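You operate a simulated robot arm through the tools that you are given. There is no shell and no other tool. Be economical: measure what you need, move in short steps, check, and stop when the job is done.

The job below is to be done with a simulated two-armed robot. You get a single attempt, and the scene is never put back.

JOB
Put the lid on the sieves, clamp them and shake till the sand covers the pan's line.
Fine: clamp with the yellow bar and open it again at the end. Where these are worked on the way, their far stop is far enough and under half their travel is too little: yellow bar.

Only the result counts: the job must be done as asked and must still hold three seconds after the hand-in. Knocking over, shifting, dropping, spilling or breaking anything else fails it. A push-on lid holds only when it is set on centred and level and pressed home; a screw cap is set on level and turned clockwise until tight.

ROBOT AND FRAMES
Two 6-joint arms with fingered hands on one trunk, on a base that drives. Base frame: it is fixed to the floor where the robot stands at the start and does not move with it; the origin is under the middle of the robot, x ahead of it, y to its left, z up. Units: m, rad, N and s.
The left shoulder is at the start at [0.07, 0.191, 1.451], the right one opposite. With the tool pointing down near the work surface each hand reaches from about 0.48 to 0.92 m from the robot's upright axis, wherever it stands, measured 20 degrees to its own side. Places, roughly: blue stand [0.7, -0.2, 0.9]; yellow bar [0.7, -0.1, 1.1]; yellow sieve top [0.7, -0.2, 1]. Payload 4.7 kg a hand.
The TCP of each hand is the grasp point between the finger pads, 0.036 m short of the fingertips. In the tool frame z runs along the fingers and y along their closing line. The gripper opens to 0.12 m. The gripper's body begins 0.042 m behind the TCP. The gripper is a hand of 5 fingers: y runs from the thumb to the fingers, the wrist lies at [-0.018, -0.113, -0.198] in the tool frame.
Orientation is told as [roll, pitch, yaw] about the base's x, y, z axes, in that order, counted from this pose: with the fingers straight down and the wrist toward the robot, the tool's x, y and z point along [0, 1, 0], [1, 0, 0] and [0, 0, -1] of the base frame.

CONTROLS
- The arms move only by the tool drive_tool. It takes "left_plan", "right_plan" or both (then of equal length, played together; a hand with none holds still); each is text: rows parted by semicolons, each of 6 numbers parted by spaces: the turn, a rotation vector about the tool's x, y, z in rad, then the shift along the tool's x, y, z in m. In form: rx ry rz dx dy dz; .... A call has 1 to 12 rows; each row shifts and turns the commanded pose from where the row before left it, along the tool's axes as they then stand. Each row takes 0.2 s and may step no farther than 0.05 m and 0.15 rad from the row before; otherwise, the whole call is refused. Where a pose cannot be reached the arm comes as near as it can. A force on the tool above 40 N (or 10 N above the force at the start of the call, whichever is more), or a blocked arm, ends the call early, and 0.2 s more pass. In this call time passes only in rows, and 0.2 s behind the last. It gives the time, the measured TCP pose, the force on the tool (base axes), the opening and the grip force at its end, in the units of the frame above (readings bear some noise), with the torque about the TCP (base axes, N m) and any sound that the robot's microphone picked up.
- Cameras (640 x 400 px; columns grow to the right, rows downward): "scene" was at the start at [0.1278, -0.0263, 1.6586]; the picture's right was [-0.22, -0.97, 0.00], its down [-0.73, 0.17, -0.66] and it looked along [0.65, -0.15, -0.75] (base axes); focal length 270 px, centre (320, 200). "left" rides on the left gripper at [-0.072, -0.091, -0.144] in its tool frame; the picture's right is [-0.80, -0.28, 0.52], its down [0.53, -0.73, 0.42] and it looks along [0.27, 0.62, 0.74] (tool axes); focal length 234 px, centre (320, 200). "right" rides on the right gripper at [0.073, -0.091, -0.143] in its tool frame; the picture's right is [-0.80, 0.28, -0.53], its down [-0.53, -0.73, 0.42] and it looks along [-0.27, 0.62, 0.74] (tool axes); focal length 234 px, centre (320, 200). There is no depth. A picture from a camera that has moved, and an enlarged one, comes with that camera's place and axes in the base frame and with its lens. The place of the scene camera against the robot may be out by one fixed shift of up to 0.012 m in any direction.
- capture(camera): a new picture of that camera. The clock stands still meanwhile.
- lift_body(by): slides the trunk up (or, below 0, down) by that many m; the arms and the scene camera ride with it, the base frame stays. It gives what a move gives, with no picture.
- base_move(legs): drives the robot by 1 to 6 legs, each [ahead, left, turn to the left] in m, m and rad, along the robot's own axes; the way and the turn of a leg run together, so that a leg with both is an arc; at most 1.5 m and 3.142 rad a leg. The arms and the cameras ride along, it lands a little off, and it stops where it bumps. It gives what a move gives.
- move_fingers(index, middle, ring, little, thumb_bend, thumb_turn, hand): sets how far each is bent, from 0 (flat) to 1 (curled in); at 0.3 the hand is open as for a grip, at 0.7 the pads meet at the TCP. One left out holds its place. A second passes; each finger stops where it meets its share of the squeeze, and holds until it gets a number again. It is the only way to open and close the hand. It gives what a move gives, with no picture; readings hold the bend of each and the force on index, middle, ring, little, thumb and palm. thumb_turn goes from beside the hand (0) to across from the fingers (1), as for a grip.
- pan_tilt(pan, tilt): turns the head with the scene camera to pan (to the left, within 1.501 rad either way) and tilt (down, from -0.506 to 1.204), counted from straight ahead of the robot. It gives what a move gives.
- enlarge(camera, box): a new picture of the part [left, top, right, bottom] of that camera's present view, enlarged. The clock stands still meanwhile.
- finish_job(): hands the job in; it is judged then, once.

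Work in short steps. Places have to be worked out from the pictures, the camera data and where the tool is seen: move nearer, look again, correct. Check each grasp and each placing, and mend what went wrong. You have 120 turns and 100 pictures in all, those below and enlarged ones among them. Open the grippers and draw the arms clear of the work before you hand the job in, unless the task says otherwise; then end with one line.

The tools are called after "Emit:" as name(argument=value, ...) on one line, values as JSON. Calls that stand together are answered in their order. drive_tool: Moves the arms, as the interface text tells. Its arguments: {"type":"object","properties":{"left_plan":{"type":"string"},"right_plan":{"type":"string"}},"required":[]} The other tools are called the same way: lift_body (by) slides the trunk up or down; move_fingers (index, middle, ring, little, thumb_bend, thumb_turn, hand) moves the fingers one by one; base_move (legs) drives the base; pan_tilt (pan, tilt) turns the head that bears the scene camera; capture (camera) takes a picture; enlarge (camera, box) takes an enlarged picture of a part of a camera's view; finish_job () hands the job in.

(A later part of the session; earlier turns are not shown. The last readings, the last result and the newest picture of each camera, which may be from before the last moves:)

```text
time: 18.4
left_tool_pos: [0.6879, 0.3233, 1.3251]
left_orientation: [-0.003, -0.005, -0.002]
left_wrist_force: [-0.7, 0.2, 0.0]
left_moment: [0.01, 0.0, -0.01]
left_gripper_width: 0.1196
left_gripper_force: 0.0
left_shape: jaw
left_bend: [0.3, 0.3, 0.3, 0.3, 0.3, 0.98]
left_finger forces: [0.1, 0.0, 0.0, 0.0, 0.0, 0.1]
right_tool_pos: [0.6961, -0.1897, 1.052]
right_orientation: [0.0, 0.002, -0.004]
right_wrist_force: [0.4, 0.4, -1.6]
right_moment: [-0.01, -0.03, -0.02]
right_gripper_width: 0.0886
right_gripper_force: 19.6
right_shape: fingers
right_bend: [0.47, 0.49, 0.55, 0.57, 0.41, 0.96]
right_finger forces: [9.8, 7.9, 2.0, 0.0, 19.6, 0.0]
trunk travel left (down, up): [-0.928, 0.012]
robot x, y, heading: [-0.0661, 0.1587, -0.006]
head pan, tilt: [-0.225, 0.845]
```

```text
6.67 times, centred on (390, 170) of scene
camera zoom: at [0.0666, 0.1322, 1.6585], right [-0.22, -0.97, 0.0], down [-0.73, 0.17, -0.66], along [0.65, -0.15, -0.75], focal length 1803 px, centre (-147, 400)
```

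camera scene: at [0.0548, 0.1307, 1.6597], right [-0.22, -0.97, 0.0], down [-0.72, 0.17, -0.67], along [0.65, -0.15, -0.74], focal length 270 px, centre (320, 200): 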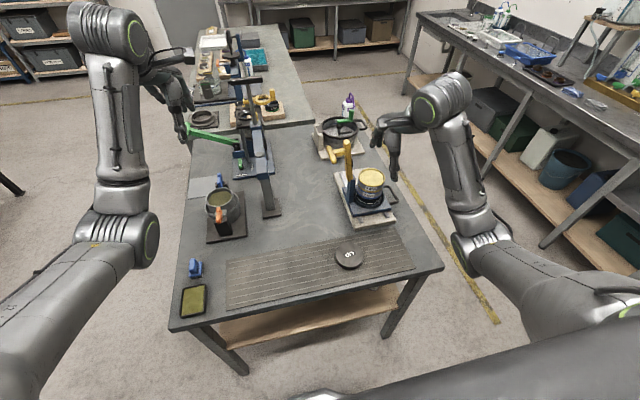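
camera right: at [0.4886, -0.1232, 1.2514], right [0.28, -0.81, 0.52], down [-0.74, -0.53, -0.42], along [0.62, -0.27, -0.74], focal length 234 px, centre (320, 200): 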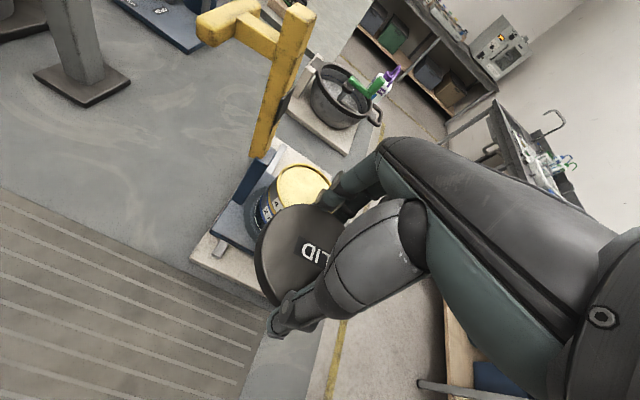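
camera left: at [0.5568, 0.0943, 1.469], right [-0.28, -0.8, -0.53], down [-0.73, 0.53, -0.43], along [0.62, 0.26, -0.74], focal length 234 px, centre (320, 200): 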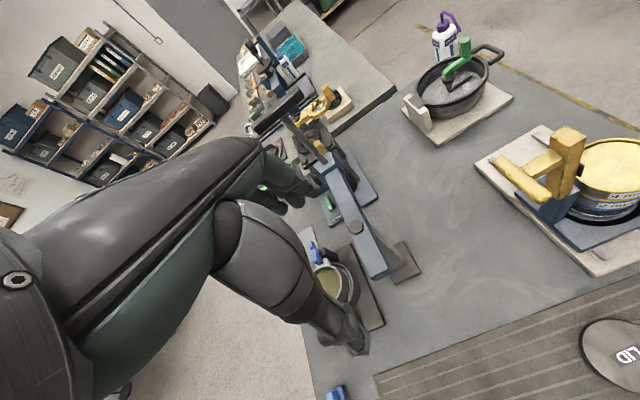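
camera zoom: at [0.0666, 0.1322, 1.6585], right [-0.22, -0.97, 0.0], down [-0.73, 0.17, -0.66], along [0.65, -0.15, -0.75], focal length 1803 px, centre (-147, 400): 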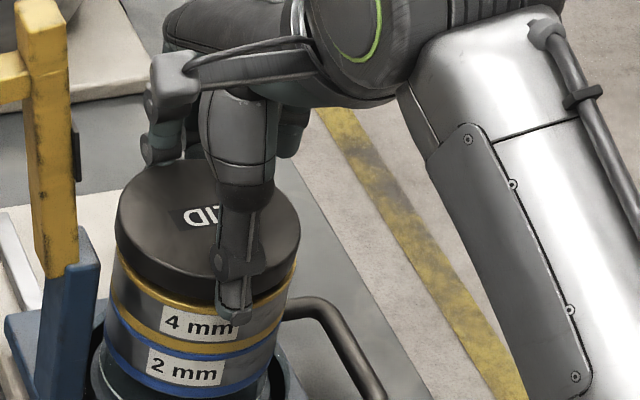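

Very well aligned now. Descend further in 2 mm steps to contact.

Emit:
drive_tool(right_plan="0 0 0 0 0 0.002;0 0 0 0 0 0.002;0 0 0 0 0 0.002;0 0 0 0 0 0.002")

Emit:
enlarge(camera="right", box=[220, 170, 340, 320])

Emit:
enlarge(camera="scene", box=[365, 140, 415, 200])

```text
time: 19.4
left_tool_pos: [0.687, 0.3247, 1.3268]
left_orientation: [0.0, -0.005, -0.003]
left_wrist_force: [-0.6, -0.7, 0.0]
left_moment: [-0.01, -0.01, 0.01]
left_gripper_width: 0.1201
left_gripper_force: 0.1
left_shape: jaw
left_bend: [0.3, 0.3, 0.3, 0.3, 0.3, 0.98]
left_finger forces: [0.0, 0.0, 0.0, 0.0, 0.0, 0.0]
right_tool_pos: [0.6954, -0.19, 1.0474]
right_orientation: [0.0, -0.003, -0.003]
right_wrist_force: [5.4, -0.3, 12.5]
right_moment: [-0.13, -0.68, 0.01]
right_gripper_width: 0.0886
right_gripper_force: 22.0
right_shape: fingers
right_bend: [0.47, 0.49, 0.55, 0.57, 0.41, 0.96]
right_finger forces: [14.1, 9.5, 3.1, 0.0, 17.8, 0.0]
trunk travel left (down, up): [-0.928, 0.012]
robot x, y, heading: [-0.0627, 0.156, -0.003]
head pan, tilt: [-0.225, 0.845]
```

```text
2.67 times, centred on (280, 245) of right
camera zoom: at [0.6049, -0.116, 1.1896], right [0.27, -0.8, 0.53], down [-0.73, -0.53, -0.43], along [0.62, -0.27, -0.74], focal length 624 px, centre (427, 80)
```

zoom: 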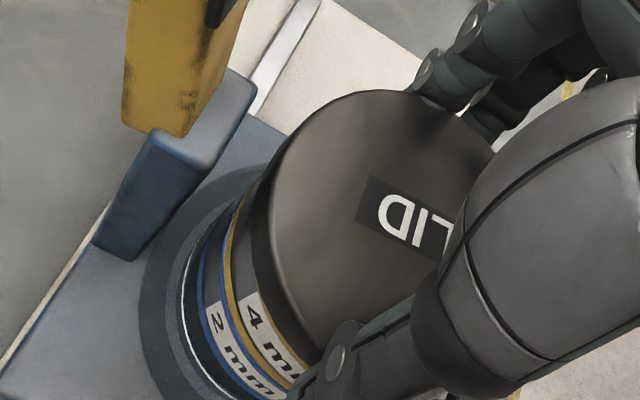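

```text
6.67 times, centred on (390, 170) of scene
camera zoom: at [0.0648, 0.1332, 1.6589], right [-0.22, -0.97, 0.0], down [-0.73, 0.17, -0.66], along [0.65, -0.15, -0.75], focal length 1803 px, centre (-147, 400)
```

zoom: 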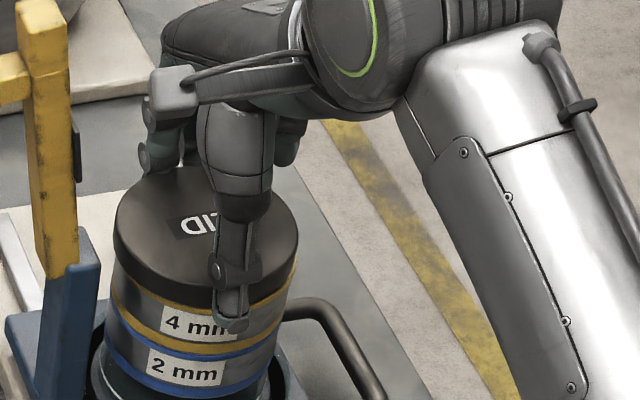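

Contact at TCP z≈1.047 with the lid sitting on the rim. I press further in small steps to push it home.

Emit:
drive_tool(right_plan="0 0 0 0 0 0.002;0 0 0 0 0 0.002;0 0 0 0 0 0.002;0 0 0 0 0 0.002")

Emit:
enlarge(camera="scene", box=[365, 140, 415, 200])

```text
time: 20.4
left_tool_pos: [0.6864, 0.3229, 1.327]
left_orientation: [-0.002, -0.006, -0.004]
left_wrist_force: [-0.2, 0.2, 0.7]
left_moment: [0.01, 0.05, 0.02]
left_gripper_width: 0.1199
left_gripper_force: 0.1
left_shape: jaw
left_bend: [0.3, 0.3, 0.3, 0.3, 0.3, 0.98]
left_finger forces: [0.0, 0.0, 0.1, 0.0, 0.0, 0.0]
right_tool_pos: [0.6982, -0.1899, 1.0455]
right_orientation: [-0.001, -0.019, -0.004]
right_wrist_force: [0.2, 0.3, 19.5]
right_moment: [-0.03, -0.28, 0.0]
right_gripper_width: 0.0883
right_gripper_force: 21.7
right_shape: fingers
right_bend: [0.47, 0.49, 0.55, 0.57, 0.41, 0.96]
right_finger forces: [12.0, 8.6, 3.0, 0.0, 20.8, 0.1]
trunk travel left (down, up): [-0.928, 0.012]
robot x, y, heading: [-0.0615, 0.1594, 0.001]
head pan, tilt: [-0.225, 0.845]
stopped in row 4 (right hand): the force on the tool passed its limit at 41 N (the readings are from after the stop); the commanded pose is now the measured one
```

```text
6.67 times, centred on (390, 170) of scene
camera zoom: at [0.0643, 0.1324, 1.6584], right [-0.23, -0.97, 0.0], down [-0.73, 0.17, -0.66], along [0.65, -0.15, -0.75], focal length 1803 px, centre (-147, 400)
```

zoom: 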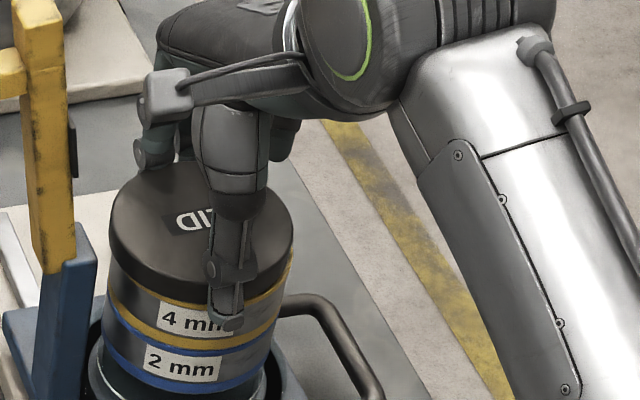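

Pressed to 41 N with no click. I open the fingers and rise slightly to inspect the lid's seat.

Emit:
move_fingers(hand="right", index=0.3, middle=0.3, ring=0.3, little=0.3, thumb_bend=0.3)

Emit:
drive_tool(right_plan="0 0 0 0 0 -0.02;0 0 0 0 0 -0.03;0 0 0 0 0 -0.03;0 0 0 0 -0.02 -0.03")

Emit:
capture(camera="right")

Emit:
enlarge(camera="scene", box=[345, 130, 415, 220])

```text
time: 21.4
left_tool_pos: [0.6875, 0.3229, 1.3256]
left_orientation: [0.0, -0.007, -0.003]
left_wrist_force: [-0.5, -0.2, 0.0]
left_moment: [-0.01, 0.01, 0.0]
left_gripper_width: 0.1195
left_gripper_force: 0.0
left_shape: jaw
left_bend: [0.3, 0.3, 0.3, 0.3, 0.3, 0.98]
left_finger forces: [0.1, 0.0, 0.0, 0.0, 0.0, 0.1]
right_tool_pos: [0.6975, -0.1898, 1.0414]
right_orientation: [-0.002, -0.009, -0.004]
right_wrist_force: [0.4, -0.8, -0.4]
right_moment: [0.0, -0.01, -0.01]
right_gripper_width: 0.122
right_gripper_force: 0.1
right_shape: fingers
right_bend: [0.3, 0.3, 0.3, 0.3, 0.3, 0.97]
right_finger forces: [0.0, 0.0, 0.0, 0.1, 0.0, 0.0]
trunk travel left (down, up): [-0.928, 0.012]
robot x, y, heading: [-0.0618, 0.1578, -0.004]
head pan, tilt: [-0.225, 0.845]
```

```text
time: 22.4
left_tool_pos: [0.6873, 0.3233, 1.3267]
left_orientation: [0.001, -0.005, -0.003]
left_wrist_force: [0.0, -0.4, 0.5]
left_moment: [0.01, -0.01, 0.01]
left_gripper_width: 0.1201
left_gripper_force: 0.1
left_shape: jaw
left_bend: [0.3, 0.3, 0.3, 0.3, 0.3, 0.98]
left_finger forces: [0.0, 0.0, 0.1, 0.1, 0.0, 0.0]
right_tool_pos: [0.6774, -0.1906, 1.1504]
right_orientation: [-0.002, -0.01, -0.003]
right_wrist_force: [0.5, 0.2, -0.2]
right_moment: [0.02, -0.01, 0.02]
right_gripper_width: 0.1222
right_gripper_force: 0.1
right_shape: fingers
right_bend: [0.3, 0.3, 0.3, 0.3, 0.3, 0.97]
right_finger forces: [0.0, 0.1, 0.1, 0.1, 0.1, 0.1]
trunk travel left (down, up): [-0.928, 0.012]
robot x, y, heading: [-0.0606, 0.1621, -0.001]
head pan, tilt: [-0.225, 0.845]
```

```text
63 pictures are left
camera right: at [0.5851, -0.1166, 1.2931], right [0.27, -0.8, 0.53], down [-0.73, -0.53, -0.43], along [0.63, -0.27, -0.73], focal length 234 px, centre (320, 200)
```

right: 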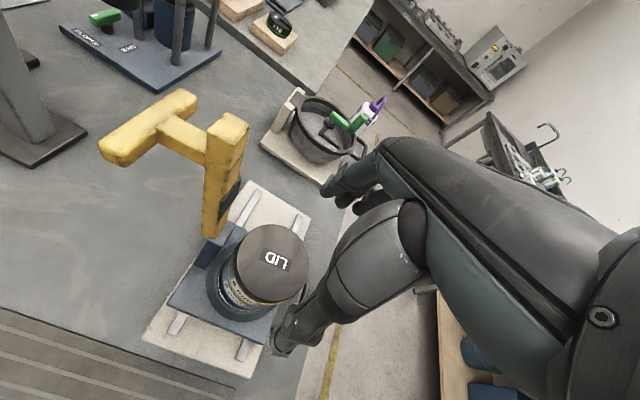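

```text
4.44 times, centred on (380, 175) of scene
camera zoom: at [0.0649, 0.1317, 1.6587], right [-0.22, -0.97, 0.0], down [-0.73, 0.17, -0.66], along [0.65, -0.15, -0.75], focal length 1202 px, centre (53, 311)
```

zoom: 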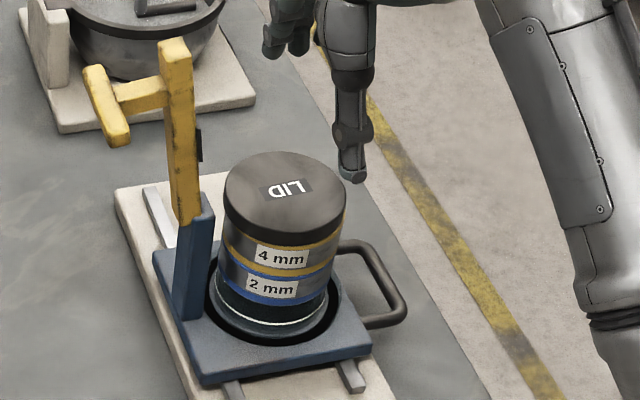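

Lid looks seated on top. I zoom in to check level and band width.

Emit:
enlarge(camera="scene", box=[375, 155, 415, 205])

Emit:
enlarge(camera="right", box=[190, 200, 330, 350])

```text
8.00 times, centred on (395, 180) of scene
camera zoom: at [0.0649, 0.1317, 1.6587], right [-0.22, -0.97, 0.0], down [-0.73, 0.17, -0.66], along [0.65, -0.15, -0.75], focal length 2164 px, centre (-280, 360)
```

zoom: 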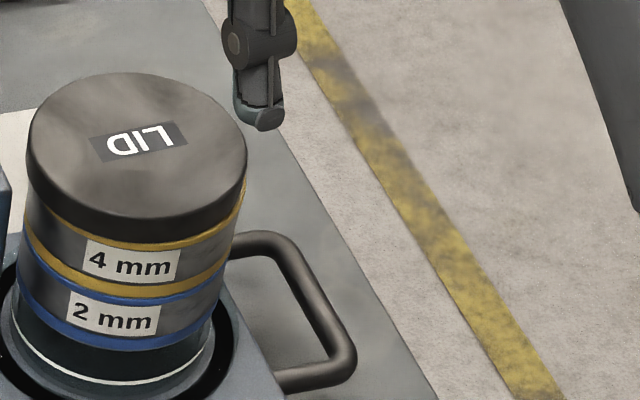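

```text
2.67 times, centred on (260, 275) of right
camera zoom: at [0.5851, -0.1166, 1.2931], right [0.27, -0.8, 0.53], down [-0.73, -0.53, -0.43], along [0.63, -0.27, -0.73], focal length 624 px, centre (480, 0)
```

zoom: 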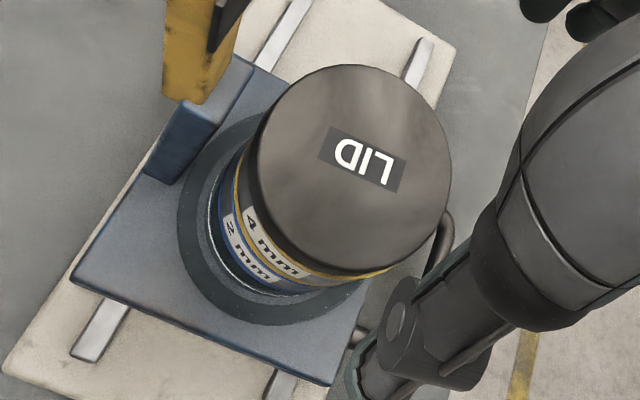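

The lid is on, level as far as I can tell. To be sure it's home, I'll press its centre with closed fingertips: first close the hand and move above the centre.

Emit:
move_fingers(hand="right", index=0.7, middle=0.7, ring=0.7, little=0.7, thumb_bend=0.7)

Emit:
drive_tool(right_plan="0.01 0 0 0 0.015 0.02;0 0 0 0 0 0.03;0 0 0 0 0 0.02")

Emit:
capture(camera="right")

Emit:
enlarge(camera="scene", box=[345, 130, 415, 220])

```text
time: 23.4
left_tool_pos: [0.6891, 0.3238, 1.3248]
left_orientation: [-0.001, -0.006, -0.003]
left_wrist_force: [-0.1, 0.2, -0.3]
left_moment: [-0.04, -0.01, -0.02]
left_gripper_width: 0.1197
left_gripper_force: 0.0
left_shape: jaw
left_bend: [0.3, 0.3, 0.3, 0.3, 0.3, 0.98]
left_finger forces: [0.1, 0.1, 0.0, 0.0, 0.0, 0.1]
right_tool_pos: [0.6782, -0.1898, 1.1498]
right_orientation: [0.0, -0.008, -0.003]
right_wrist_force: [-0.9, 0.1, -0.7]
right_moment: [0.01, 0.0, 0.04]
right_gripper_width: 0.0043
right_gripper_force: 0.1
right_shape: fingers
right_bend: [0.7, 0.7, 0.7, 0.7, 0.7, 0.97]
right_finger forces: [0.0, 0.0, 0.0, 0.0, 0.1, 0.0]
trunk travel left (down, up): [-0.928, 0.012]
robot x, y, heading: [-0.0636, 0.1546, -0.001]
head pan, tilt: [-0.225, 0.845]
```

```text
time: 24.1
left_tool_pos: [0.6883, 0.3222, 1.3254]
left_orientation: [0.0, -0.004, -0.003]
left_wrist_force: [-0.6, -0.2, -1.3]
left_moment: [0.04, 0.02, 0.0]
left_gripper_width: 0.12
left_gripper_force: 0.0
left_shape: jaw
left_bend: [0.3, 0.3, 0.3, 0.3, 0.3, 0.98]
left_finger forces: [0.0, 0.1, 0.0, 0.1, 0.1, 0.1]
right_tool_pos: [0.6931, -0.1898, 1.0789]
right_orientation: [-0.002, 0.001, -0.001]
right_wrist_force: [-0.5, -0.3, -0.4]
right_moment: [-0.03, -0.01, 0.02]
right_gripper_width: 0.0045
right_gripper_force: 0.1
right_shape: fingers
right_bend: [0.7, 0.7, 0.7, 0.7, 0.7, 0.97]
right_finger forces: [0.0, 0.0, 0.0, 0.1, 0.0, 0.1]
trunk travel left (down, up): [-0.928, 0.012]
robot x, y, heading: [-0.0632, 0.161, 0.003]
head pan, tilt: [-0.225, 0.845]
```

```text
59 pictures are left
camera right: at [0.6033, -0.1166, 1.2234], right [0.28, -0.8, 0.53], down [-0.73, -0.53, -0.42], along [0.62, -0.27, -0.74], focal length 234 px, centre (320, 200)
```

right: 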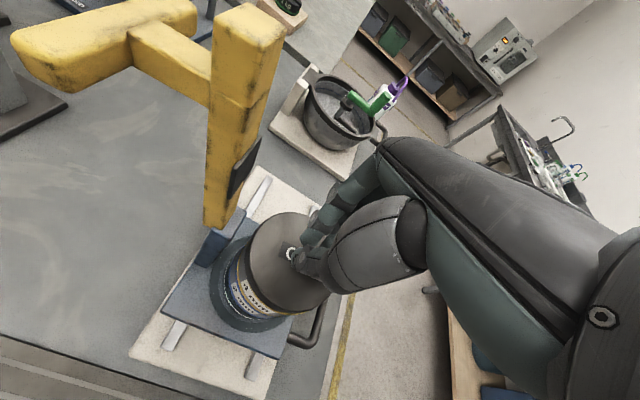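

```text
4.44 times, centred on (380, 175) of scene
camera zoom: at [0.0658, 0.1318, 1.6587], right [-0.22, -0.97, 0.0], down [-0.73, 0.17, -0.66], along [0.65, -0.15, -0.75], focal length 1202 px, centre (53, 311)
```

zoom: 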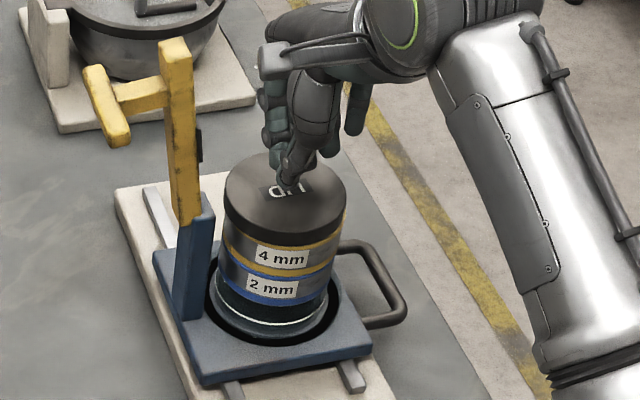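

Fingertips are over the lid's label. I press down in small steps.

Emit:
drive_tool(right_plan="0 0 0 0 0 0.008;0 0 0 0 0 0.008;0 0 0 0 0 0.006;0 0 0 0 0 0.004;0 0 0 0 0 0.004;0 0 0 0 0 0.003;0 0 0 0 0 0.003;0 0 0 0 0 0.003;0 0 0 0 0 0.003;0 0 0 0 0 0.003")

Emit:
drive_tool(right_plan="0 0 0 0 0 0.003;0 0 0 0 0 0.003;0 0 0 0 0 0.003;0 0 0 0 0 0.003")

```text
time: 25.3
left_tool_pos: [0.6856, 0.3237, 1.3262]
left_orientation: [-0.001, -0.008, -0.004]
left_wrist_force: [0.5, -0.2, 0.1]
left_moment: [0.04, 0.02, 0.0]
left_gripper_width: 0.1195
left_gripper_force: 0.1
left_shape: jaw
left_bend: [0.3, 0.3, 0.3, 0.3, 0.3, 0.98]
left_finger forces: [0.0, 0.0, 0.1, 0.0, 0.0, 0.0]
right_tool_pos: [0.6957, -0.1887, 1.0657]
right_orientation: [-0.004, -0.023, -0.001]
right_wrist_force: [-3.0, -0.9, 20.8]
right_moment: [0.19, 0.41, 0.02]
right_gripper_width: 0.0028
right_gripper_force: 10.4
right_shape: fingers
right_bend: [0.7, 0.7, 0.7, 0.7, 0.7, 0.98]
right_finger forces: [0.0, 0.0, 0.2, 0.0, 20.3, 0.1]
trunk travel left (down, up): [-0.928, 0.012]
robot x, y, heading: [-0.0611, 0.1572, -0.001]
head pan, tilt: [-0.225, 0.845]
stopped in row 5 (right hand): the force on the tool passed its limit at 44 N (the readings are from after the stop); the commanded pose is now the measured one
```

```text
time: 25.9
left_tool_pos: [0.686, 0.322, 1.3267]
left_orientation: [-0.003, -0.005, -0.003]
left_wrist_force: [0.4, 0.1, 0.3]
left_moment: [-0.02, 0.06, 0.0]
left_gripper_width: 0.1199
left_gripper_force: 0.1
left_shape: jaw
left_bend: [0.3, 0.3, 0.3, 0.3, 0.3, 0.98]
left_finger forces: [0.0, 0.0, 0.0, 0.0, 0.0, 0.0]
right_tool_pos: [0.6997, -0.1896, 1.0649]
right_orientation: [-0.004, -0.037, 0.0]
right_wrist_force: [-3.3, -0.1, 22.4]
right_moment: [0.23, 0.41, 0.06]
right_gripper_width: 0.0022
right_gripper_force: 10.8
right_shape: fingers
right_bend: [0.7, 0.7, 0.7, 0.7, 0.71, 0.98]
right_finger forces: [0.0, 0.0, 0.1, 0.0, 21.8, 0.0]
trunk travel left (down, up): [-0.928, 0.012]
robot x, y, heading: [-0.0615, 0.155, -0.005]
head pan, tilt: [-0.225, 0.845]
stopped in row 3 (right hand): the force on the tool passed its limit at 43 N (the readings are from after the stop); the commanded pose is now the measured one
```

The lid resists at 44 N with no further travel, so it appears home. I lift off and inspect again, plus the bar from the right camera.

Emit:
drive_tool(right_plan="0.018 0 0 0 0 -0.03;0.018 0 0 0 -0.02 -0.035;0 0 0 0 -0.04 -0.02;0 0 0 0 -0.04 -0.02")

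Emit:
enlarge(camera="right", box=[160, 0, 420, 260])

Emit:
enlarge(camera="scene", box=[345, 120, 415, 220])

```text
time: 26.9
left_tool_pos: [0.6872, 0.3221, 1.3265]
left_orientation: [0.0, -0.004, -0.004]
left_wrist_force: [-0.6, 0.2, -0.1]
left_moment: [0.01, -0.03, 0.0]
left_gripper_width: 0.1198
left_gripper_force: 0.2
left_shape: jaw
left_bend: [0.3, 0.3, 0.3, 0.3, 0.3, 0.98]
left_finger forces: [0.1, 0.0, 0.1, 0.1, 0.0, 0.1]
right_tool_pos: [0.5983, -0.1901, 1.1676]
right_orientation: [-0.004, 0.011, 0.0]
right_wrist_force: [-0.4, 1.2, -0.1]
right_moment: [0.0, -0.01, 0.0]
right_gripper_width: 0.0038
right_gripper_force: 0.0
right_shape: fingers
right_bend: [0.7, 0.7, 0.7, 0.7, 0.7, 0.98]
right_finger forces: [0.1, 0.0, 0.0, 0.1, 0.0, 0.1]
trunk travel left (down, up): [-0.928, 0.012]
robot x, y, heading: [-0.0589, 0.1603, -0.001]
head pan, tilt: [-0.225, 0.845]
```

```text
1.54 times, centred on (290, 130) of right
camera zoom: at [0.5097, -0.1161, 1.3115], right [0.28, -0.8, 0.53], down [-0.74, -0.53, -0.41], along [0.61, -0.27, -0.74], focal length 360 px, centre (366, 308)
```

zoom: 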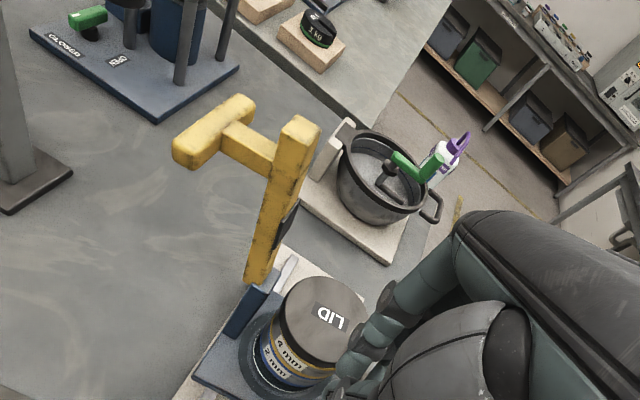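

```text
4.00 times, centred on (380, 170) of scene
camera zoom: at [0.0647, 0.1312, 1.6587], right [-0.23, -0.97, 0.0], down [-0.73, 0.17, -0.66], along [0.65, -0.15, -0.75], focal length 1082 px, centre (80, 320)
```

zoom: 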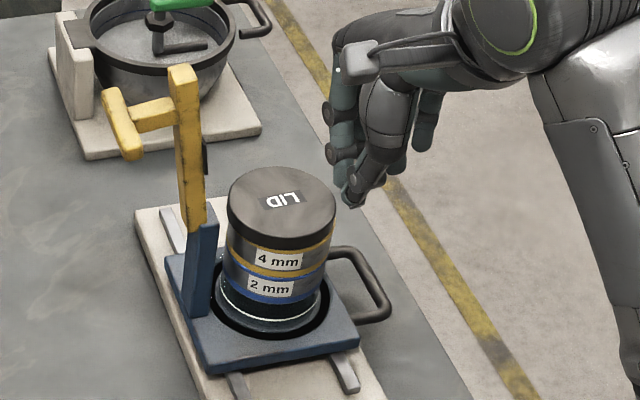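

The lid holds. Triangulated: T-handle crosspiece from about (0.68, -0.04, 1.13) to (0.75, -0.04, 1.13), bar top (0.71, -0.085, 1.174), hinge ~(0.715, -0.117, 1.02). I'll bring the closed right hand round to the +y side of the handle to push it over; first go around at x≈0.56.

Emit:
drive_tool(right_plan="-0.011 0 0 0 -0.04 0;0 0 0 0.05 0 0;0 0 0 0.05 0 0;0 0 0 0.05 0 0;0 0 0 0.05 0 0;0 0 0 0.05 0 0")

Emit:
capture(camera="right")

Emit:
capture(camera="scene")

```text
time: 28.5
left_tool_pos: [0.6892, 0.3212, 1.3261]
left_orientation: [0.001, -0.006, -0.004]
left_wrist_force: [0.7, -1.2, -0.7]
left_moment: [0.04, 0.01, 0.01]
left_gripper_width: 0.12
left_gripper_force: 0.1
left_shape: jaw
left_bend: [0.3, 0.3, 0.3, 0.3, 0.3, 0.98]
left_finger forces: [0.0, 0.0, 0.1, 0.1, 0.0, 0.1]
right_tool_pos: [0.5686, 0.0261, 1.1623]
right_orientation: [-0.055, -0.01, -0.034]
right_wrist_force: [-0.4, 0.4, -1.3]
right_moment: [0.07, 0.01, 0.05]
right_gripper_width: 0.0037
right_gripper_force: 0.0
right_shape: fingers
right_bend: [0.7, 0.7, 0.7, 0.7, 0.7, 0.98]
right_finger forces: [0.0, 0.1, 0.0, 0.0, 0.0, 0.0]
trunk travel left (down, up): [-0.928, 0.012]
robot x, y, heading: [-0.0593, 0.1578, -0.006]
head pan, tilt: [-0.225, 0.845]
stopped in row 6 (right hand): the arm was blocked; the commanded pose is now the measured one
```

```text
55 pictures are left
camera right: at [0.4793, 0.11, 1.3014], right [0.25, -0.78, 0.57], down [-0.75, -0.53, -0.4], along [0.62, -0.33, -0.72], focal length 234 px, centre (320, 200)
```

right: 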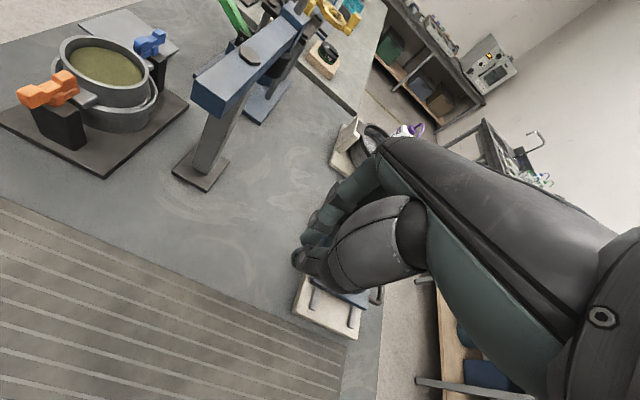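

```text
54 pictures are left
camera scene: at [0.0665, 0.1282, 1.6585], right [-0.23, -0.97, 0.0], down [-0.73, 0.17, -0.66], along [0.65, -0.15, -0.75], focal length 270 px, centre (320, 200)
```

scene: 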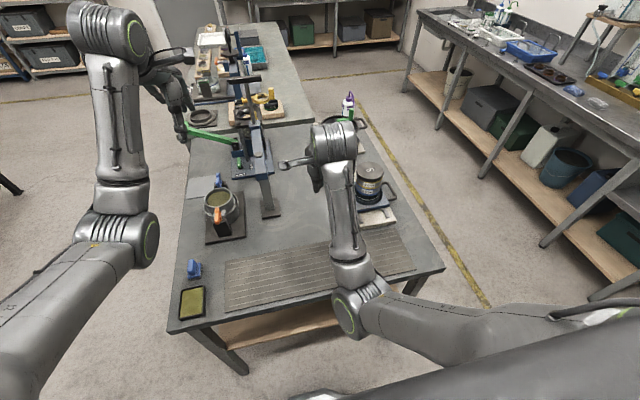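

The arm hit its cross-body limit at y≈0.026. I straighten and advance slightly while drifting left, where reach should relax.

Emit:
drive_tool(right_plan="0.01 0.03 -0.017 0 0.02 0;0 0.025 -0.017 0 0.02 0;0 0 0 0.02 0 0;0 0 0 0.02 0 0")

Emit:
enlarge(camera="scene", box=[270, 100, 420, 230])

```text
time: 29.5
left_tool_pos: [0.6886, 0.325, 1.3253]
left_orientation: [-0.002, -0.006, -0.004]
left_wrist_force: [-0.3, 0.5, -0.2]
left_moment: [-0.04, 0.04, 0.02]
left_gripper_width: 0.1195
left_gripper_force: 0.1
left_shape: jaw
left_bend: [0.3, 0.3, 0.3, 0.3, 0.3, 0.98]
left_finger forces: [0.1, 0.1, 0.0, 0.1, 0.0, 0.0]
right_tool_pos: [0.608, 0.0716, 1.1639]
right_orientation: [-0.003, 0.004, 0.004]
right_wrist_force: [0.6, 0.6, 0.7]
right_moment: [-0.05, 0.01, -0.04]
right_gripper_width: 0.0037
right_gripper_force: 0.1
right_shape: fingers
right_bend: [0.7, 0.7, 0.7, 0.7, 0.7, 0.98]
right_finger forces: [0.0, 0.0, 0.1, 0.1, 0.0, 0.0]
trunk travel left (down, up): [-0.928, 0.012]
robot x, y, heading: [-0.0623, 0.1582, -0.007]
head pan, tilt: [-0.225, 0.845]
```

```text
3.08 times, centred on (345, 165) of scene
camera zoom: at [0.0661, 0.1346, 1.6586], right [-0.23, -0.97, 0.0], down [-0.73, 0.17, -0.66], along [0.65, -0.15, -0.75], focal length 832 px, centre (243, 308)
```

zoom: 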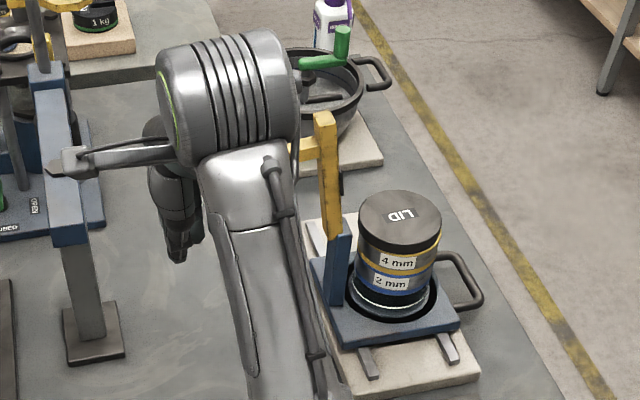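

Now at y≈0.07 and straight. Advance to x≈0.715 and lower to z≈1.14, beside the handle.

Emit:
drive_tool(right_plan="0 0 0 0 0.036 0;0 0 0 0 0.036 0;0 0 0 0 0.035 0.01;0 0 0 0 0 0.014")

Emit:
capture(camera="right")

Emit:
enlarge(camera="scene", box=[270, 100, 420, 230])

```text
time: 30.5
left_tool_pos: [0.6894, 0.3242, 1.3252]
left_orientation: [0.0, -0.005, -0.004]
left_wrist_force: [-0.7, 0.3, -0.1]
left_moment: [0.01, -0.02, 0.02]
left_gripper_width: 0.1197
left_gripper_force: 0.1
left_shape: jaw
left_bend: [0.3, 0.3, 0.3, 0.3, 0.3, 0.98]
left_finger forces: [0.0, 0.0, 0.1, 0.0, 0.0, 0.1]
right_tool_pos: [0.7155, 0.0705, 1.1387]
right_orientation: [0.0, 0.004, 0.003]
right_wrist_force: [0.7, 0.4, -0.1]
right_moment: [0.0, 0.02, -0.01]
right_gripper_width: 0.0036
right_gripper_force: 0.1
right_shape: fingers
right_bend: [0.7, 0.7, 0.7, 0.7, 0.7, 0.98]
right_finger forces: [0.0, 0.0, 0.0, 0.0, 0.1, 0.1]
trunk travel left (down, up): [-0.928, 0.012]
robot x, y, heading: [-0.0598, 0.1608, -0.005]
head pan, tilt: [-0.225, 0.845]
```

```text
52 pictures are left
camera right: at [0.6244, 0.1434, 1.2829], right [0.28, -0.8, 0.52], down [-0.73, -0.53, -0.42], along [0.62, -0.26, -0.74], focal length 234 px, centre (320, 200)
```

right: 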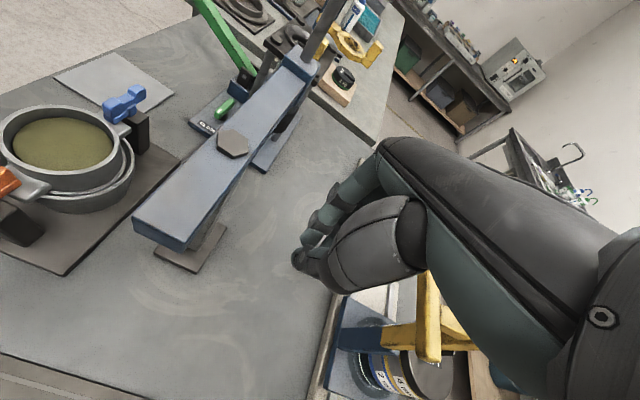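

```text
3.08 times, centred on (345, 165) of scene
camera zoom: at [0.0662, 0.132, 1.6586], right [-0.23, -0.97, 0.0], down [-0.73, 0.17, -0.66], along [0.65, -0.15, -0.75], focal length 832 px, centre (243, 308)
```

zoom: 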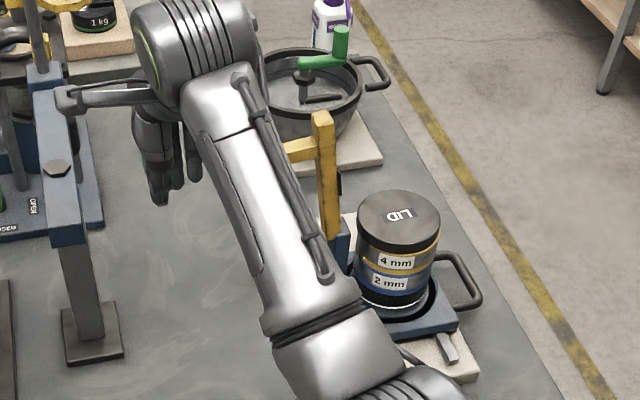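

The hand sits to the left of the handle. I now push toward -y in 2 cm steps, watching for contact.

Emit:
drive_tool(right_plan="0 0 0 -0.02 0 0;0 0 0 -0.02 0 0;0 0 0 -0.02 0 0;0 0 0 -0.02 0 0")

Emit:
enlarge(camera="scene", box=[270, 100, 420, 230])

Emit:
capture(camera="right")

```text
time: 31.5
left_tool_pos: [0.6868, 0.3213, 1.3265]
left_orientation: [0.001, -0.004, -0.003]
left_wrist_force: [1.1, 0.5, -0.5]
left_moment: [-0.02, 0.01, -0.04]
left_gripper_width: 0.1197
left_gripper_force: 0.1
left_shape: jaw
left_bend: [0.3, 0.3, 0.3, 0.3, 0.3, 0.98]
left_finger forces: [0.1, 0.0, 0.0, 0.1, 0.1, 0.0]
right_tool_pos: [0.7152, -0.0102, 1.1391]
right_orientation: [0.003, 0.003, 0.003]
right_wrist_force: [-0.4, 1.8, 0.1]
right_moment: [-0.01, 0.01, 0.03]
right_gripper_width: 0.004
right_gripper_force: 0.2
right_shape: fingers
right_bend: [0.7, 0.7, 0.7, 0.7, 0.7, 0.98]
right_finger forces: [0.0, 0.0, 0.1, 0.6, 0.0, 0.0]
trunk travel left (down, up): [-0.928, 0.012]
robot x, y, heading: [-0.0617, 0.1558, -0.003]
head pan, tilt: [-0.225, 0.845]
```

```text
3.08 times, centred on (345, 165) of scene
camera zoom: at [0.0667, 0.1301, 1.6585], right [-0.23, -0.97, 0.0], down [-0.73, 0.17, -0.66], along [0.65, -0.15, -0.75], focal length 832 px, centre (243, 308)
```

zoom: 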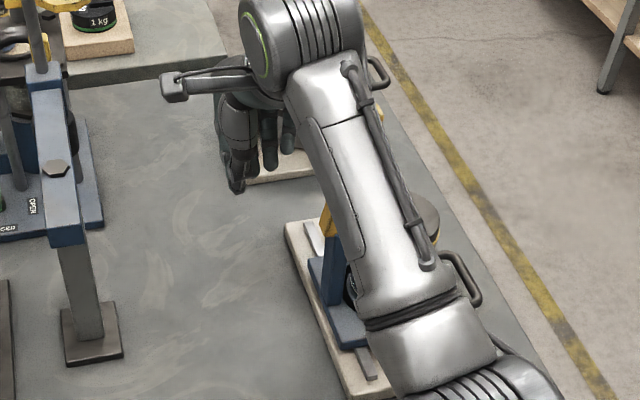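

```text
49 pictures are left
camera right: at [0.6246, 0.0627, 1.2826], right [0.28, -0.8, 0.52], down [-0.73, -0.53, -0.42], along [0.62, -0.26, -0.74], focal length 234 px, centre (320, 200)
```

right: 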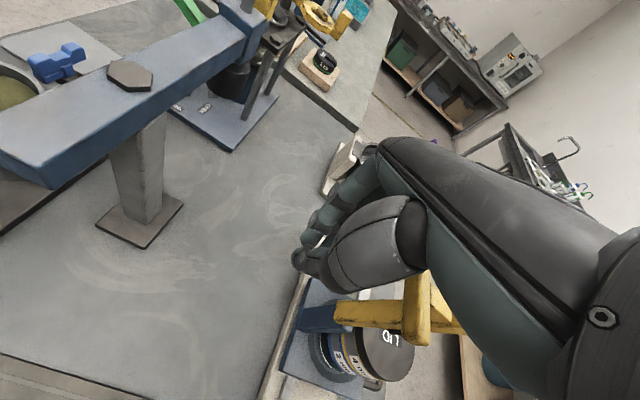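

The little finger just touches the handle. I push on along -y, rising slightly with the arc.

Emit:
drive_tool(right_plan="0 0 0 -0.02 0 -0.003;0 0 0 -0.02 0 -0.003;0 0 0 -0.02 0 -0.003;0 0 0 -0.02 0 0;0 0 0 -0.02 0 0")

Emit:
capture(camera="right")

```text
time: 32.7
left_tool_pos: [0.6887, 0.3225, 1.3266]
left_orientation: [0.001, -0.004, -0.003]
left_wrist_force: [0.5, 0.7, 0.0]
left_moment: [0.06, 0.01, 0.01]
left_gripper_width: 0.1197
left_gripper_force: 0.1
left_shape: jaw
left_bend: [0.3, 0.3, 0.3, 0.3, 0.3, 0.98]
left_finger forces: [0.0, 0.0, 0.0, 0.0, 0.1, 0.0]
right_tool_pos: [0.7154, -0.1112, 1.1476]
right_orientation: [0.002, 0.005, 0.005]
right_wrist_force: [-0.6, -1.0, 0.0]
right_moment: [-0.01, 0.01, -0.03]
right_gripper_width: 0.0039
right_gripper_force: 0.1
right_shape: fingers
right_bend: [0.7, 0.7, 0.7, 0.7, 0.7, 0.98]
right_finger forces: [0.0, 0.0, 0.0, 0.0, 0.1, 0.1]
trunk travel left (down, up): [-0.928, 0.012]
robot x, y, heading: [-0.0594, 0.1547, -0.008]
head pan, tilt: [-0.225, 0.845]
```

```text
48 pictures are left
camera right: at [0.6256, -0.0391, 1.2911], right [0.28, -0.8, 0.52], down [-0.73, -0.53, -0.42], along [0.62, -0.26, -0.74], focal length 234 px, centre (320, 200)
```

right: 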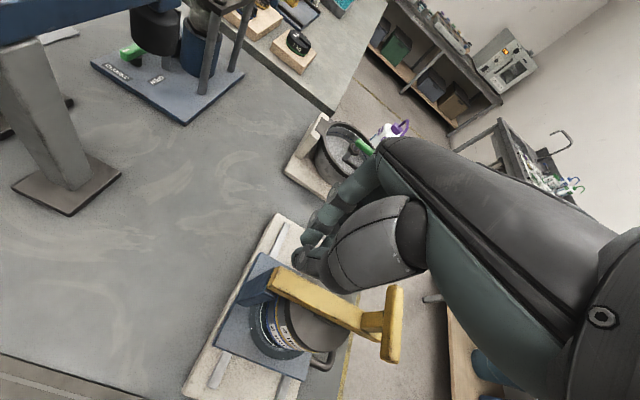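

The bar swung over the lid. I raise the hand to clear and inspect.

Emit:
drive_tool(right_plan="0 0 0 0 -0.01 -0.04;0 0 0 0 -0.04 -0.02;0 0 0 0 -0.045 0;0 0 0 0 -0.045 0")

Emit:
enlarge(camera="right", box=[200, 60, 440, 280])

Emit:
enlarge(camera="scene", box=[345, 120, 425, 220])

```text
time: 33.7
left_tool_pos: [0.687, 0.323, 1.3277]
left_orientation: [0.001, -0.006, -0.003]
left_wrist_force: [-0.2, -0.2, 0.0]
left_moment: [-0.01, -0.02, -0.02]
left_gripper_width: 0.1195
left_gripper_force: 0.1
left_shape: jaw
left_bend: [0.3, 0.3, 0.3, 0.3, 0.3, 0.98]
left_finger forces: [0.1, 0.0, 0.1, 0.1, 0.0, 0.0]
right_tool_pos: [0.5727, -0.1108, 1.2075]
right_orientation: [0.0, 0.002, 0.004]
right_wrist_force: [0.2, -0.1, -0.1]
right_moment: [0.0, 0.01, -0.04]
right_gripper_width: 0.0038
right_gripper_force: 0.1
right_shape: fingers
right_bend: [0.7, 0.7, 0.7, 0.7, 0.7, 0.98]
right_finger forces: [0.1, 0.0, 0.0, 0.1, 0.1, 0.0]
trunk travel left (down, up): [-0.928, 0.012]
robot x, y, heading: [-0.0626, 0.1569, -0.001]
head pan, tilt: [-0.225, 0.845]
```

```text
1.82 times, centred on (320, 170) of right
camera zoom: at [0.483, -0.0382, 1.3525], right [0.28, -0.8, 0.52], down [-0.73, -0.53, -0.42], along [0.62, -0.26, -0.74], focal length 426 px, centre (320, 254)
```

zoom: 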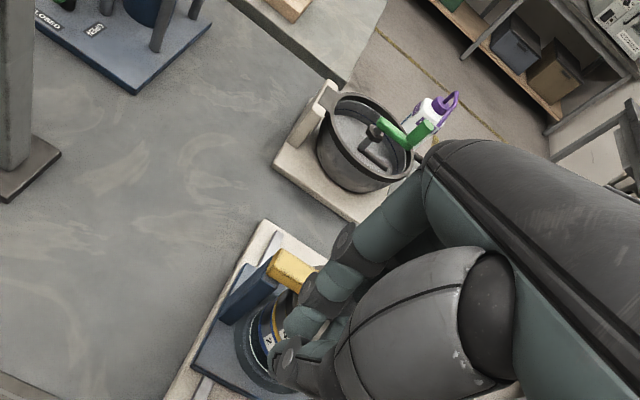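

```text
4.00 times, centred on (385, 170) of scene
camera zoom: at [0.0647, 0.1318, 1.6588], right [-0.23, -0.97, 0.0], down [-0.73, 0.17, -0.66], along [0.65, -0.15, -0.75], focal length 1082 px, centre (60, 320)
```

zoom: 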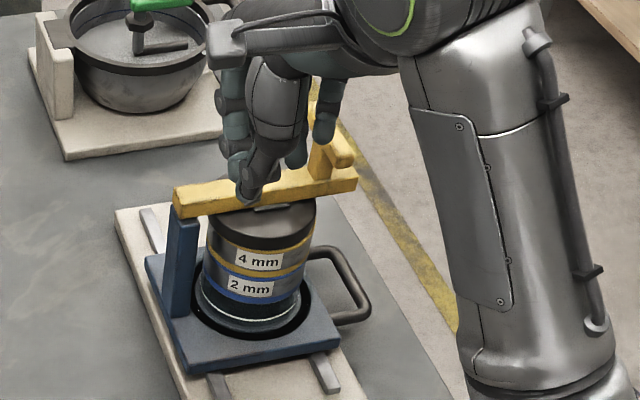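

The bar lies across the lid with the handle standing up. I'll press down on the handle to make sure it's at its stop; move above it first.

Emit:
drive_tool(right_plan="0 0 0 -0.03 0.036 0;0 0 0 -0.03 0.036 0;0 0 0 -0.03 0.036 0;0 0 0 -0.034 0.034 0.01")

Emit:
capture(camera="right")

Emit:
enlarge(camera="scene", box=[345, 100, 425, 220])

```text
time: 34.7
left_tool_pos: [0.69, 0.3224, 1.3241]
left_orientation: [0.0, -0.005, -0.004]
left_wrist_force: [-0.4, 0.2, -0.2]
left_moment: [0.02, -0.01, 0.01]
left_gripper_width: 0.1195
left_gripper_force: 0.1
left_shape: jaw
left_bend: [0.3, 0.3, 0.3, 0.3, 0.3, 0.98]
left_finger forces: [0.0, 0.0, 0.0, 0.0, 0.0, 0.1]
right_tool_pos: [0.7195, -0.235, 1.194]
right_orientation: [0.003, 0.005, 0.005]
right_wrist_force: [0.1, 0.5, -0.3]
right_moment: [0.0, 0.02, 0.03]
right_gripper_width: 0.0041
right_gripper_force: 0.0
right_shape: fingers
right_bend: [0.7, 0.7, 0.7, 0.7, 0.7, 0.98]
right_finger forces: [0.0, 0.1, 0.0, 0.1, 0.1, 0.0]
trunk travel left (down, up): [-0.928, 0.012]
robot x, y, heading: [-0.0599, 0.1609, 0.001]
head pan, tilt: [-0.225, 0.845]
```

```text
45 pictures are left
camera right: at [0.6292, -0.1633, 1.3378], right [0.28, -0.8, 0.52], down [-0.73, -0.53, -0.42], along [0.62, -0.26, -0.74], focal length 234 px, centre (320, 200)
```

right: 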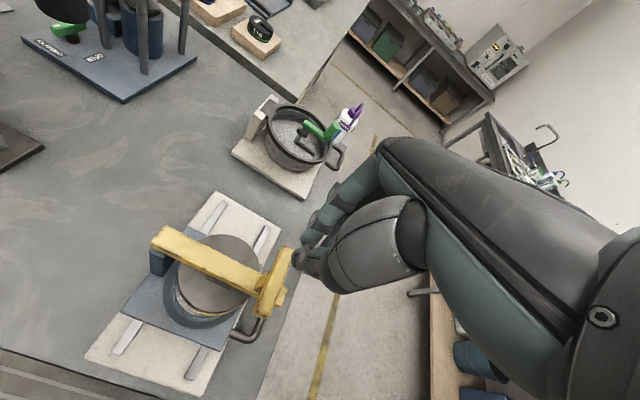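

```text
3.33 times, centred on (385, 160) of scene
camera zoom: at [0.0683, 0.1303, 1.6583], right [-0.23, -0.97, 0.0], down [-0.73, 0.17, -0.66], along [0.65, -0.15, -0.75], focal length 901 px, centre (103, 333)
```

zoom: 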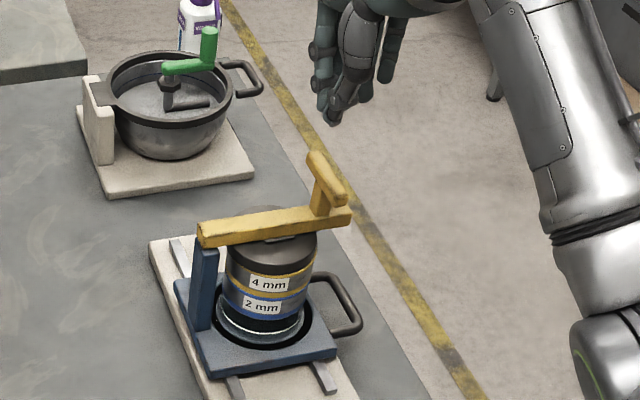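

The handle's crosspiece is at ≈(0.706, -0.235, ~1.09), right under the hand. I press down until force builds.

Emit:
drive_tool(right_plan="0 0 0 0 -0.01 0.02;0 0 0 0 0 0.015;0 0 0 0 0 0.01;0 0 0 0 0 0.006;0 0 0 0 0 0.005;0 0 0 0 0 0.005;0 0 0 0 0 0.005;0 0 0 0 0 0.005;0 0 0 0 0 0.005;0 0 0 0 0 0.005")

Emit:
capture(camera="right")

Emit:
enlarge(camera="scene", box=[345, 100, 425, 220])

```text
time: 36.6
left_tool_pos: [0.6859, 0.324, 1.3267]
left_orientation: [-0.002, -0.007, -0.004]
left_wrist_force: [-0.4, 0.7, -0.1]
left_moment: [0.02, 0.04, -0.02]
left_gripper_width: 0.1198
left_gripper_force: 0.0
left_shape: jaw
left_bend: [0.3, 0.3, 0.3, 0.3, 0.3, 0.98]
left_finger forces: [0.0, 0.0, 0.1, 0.0, 0.0, 0.0]
right_tool_pos: [0.7097, -0.2315, 1.1367]
right_orientation: [-0.002, -0.019, 0.004]
right_wrist_force: [-2.7, 0.3, 20.6]
right_moment: [0.12, 0.37, 0.02]
right_gripper_width: 0.0029
right_gripper_force: 10.2
right_shape: fingers
right_bend: [0.7, 0.7, 0.7, 0.7, 0.7, 0.98]
right_finger forces: [0.0, 0.1, 0.0, 0.0, 20.3, 0.1]
trunk travel left (down, up): [-0.928, 0.012]
robot x, y, heading: [-0.0627, 0.1609, -0.006]
head pan, tilt: [-0.225, 0.845]
stopped in row 9 (right hand): the force on the tool passed its limit at 44 N (the readings are from after the stop); the commanded pose is now the measured one
```

```text
43 pictures are left
camera right: at [0.6158, -0.1598, 1.2782], right [0.27, -0.8, 0.53], down [-0.72, -0.54, -0.44], along [0.64, -0.26, -0.72], focal length 234 px, centre (320, 200)
```

right: 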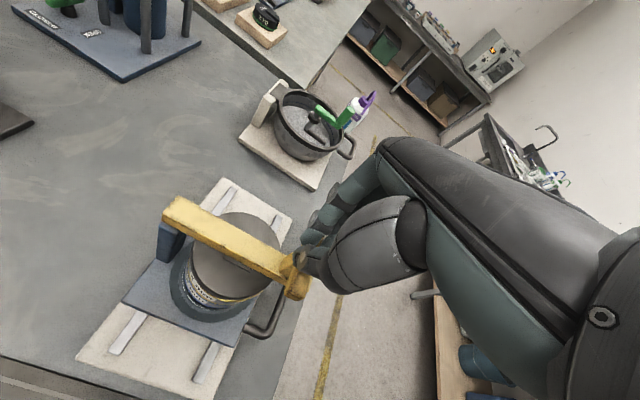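

```text
3.33 times, centred on (385, 160) of scene
camera zoom: at [0.0637, 0.1328, 1.6587], right [-0.23, -0.97, 0.0], down [-0.73, 0.17, -0.67], along [0.65, -0.15, -0.75], focal length 901 px, centre (103, 333)
```

zoom: 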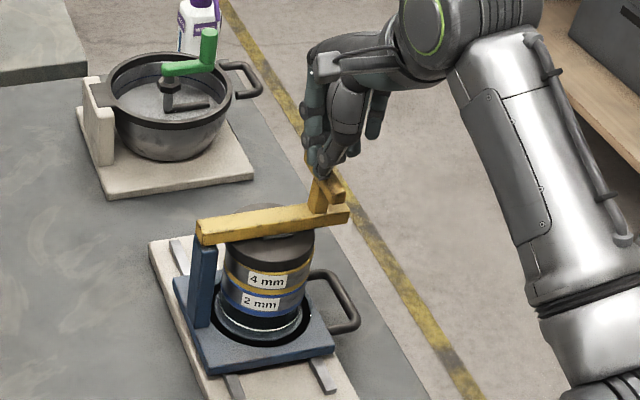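

The bar takes 44 N without yielding, so it's clamped. Next is the dark handle on the -y side of the carriage (loop ≈ x 0.67–0.75, y -0.25 to -0.29, z~0.9). I lift off and move to its outside for a view.

Emit:
drive_tool(right_plan="0.019 0 0 0 0 -0.04;0 0 0 -0.03 -0.02 -0.02;0 0 0 -0.045 -0.01 0;0 0 0 -0.045 -0.01 0;0 0 0 -0.03 0 0.03;0 0 0 0 0 0.04")

Emit:
capture(camera="right")

Emit:
enlarge(camera="scene", box=[365, 140, 425, 220])

```text
time: 38.0
left_tool_pos: [0.6901, 0.3219, 1.3243]
left_orientation: [0.0, -0.003, -0.003]
left_wrist_force: [1.3, 0.4, 0.2]
left_moment: [-0.01, 0.03, -0.03]
left_gripper_width: 0.1197
left_gripper_force: 0.1
left_shape: jaw
left_bend: [0.3, 0.3, 0.3, 0.3, 0.3, 0.98]
left_finger forces: [0.0, 0.0, 0.0, 0.0, 0.0, 0.1]
right_tool_pos: [0.6698, -0.3827, 1.122]
right_orientation: [-0.001, 0.01, 0.005]
right_wrist_force: [-0.4, -0.7, 0.9]
right_moment: [0.0, -0.03, -0.01]
right_gripper_width: 0.0037
right_gripper_force: 0.1
right_shape: fingers
right_bend: [0.7, 0.7, 0.7, 0.7, 0.7, 0.98]
right_finger forces: [0.0, 0.0, 0.0, 0.0, 0.1, 0.0]
trunk travel left (down, up): [-0.928, 0.012]
robot x, y, heading: [-0.0635, 0.1605, -0.005]
head pan, tilt: [-0.225, 0.845]
```

```text
41 pictures are left
camera right: at [0.58, -0.3105, 1.2653], right [0.29, -0.8, 0.52], down [-0.73, -0.54, -0.42], along [0.62, -0.26, -0.74], focal length 234 px, centre (320, 200)
```

right: 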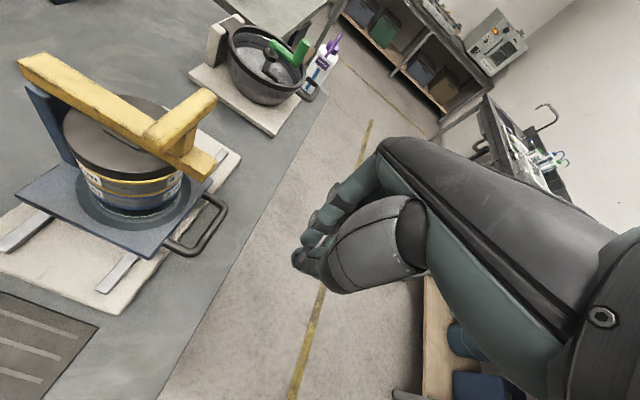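

```text
5.00 times, centred on (395, 180) of scene
camera zoom: at [0.0677, 0.1312, 1.6585], right [-0.23, -0.97, 0.0], down [-0.73, 0.17, -0.66], along [0.65, -0.15, -0.75], focal length 1352 px, centre (-55, 300)
```

zoom: 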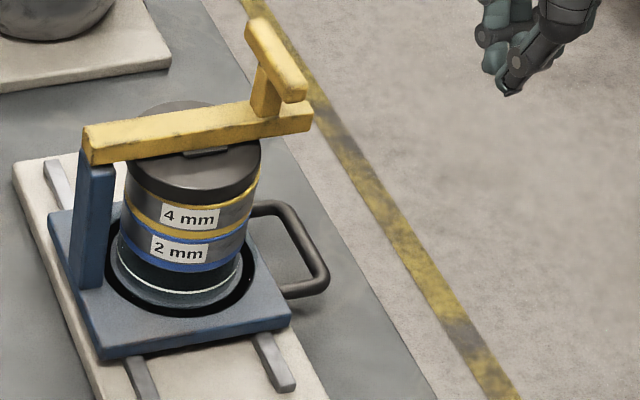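

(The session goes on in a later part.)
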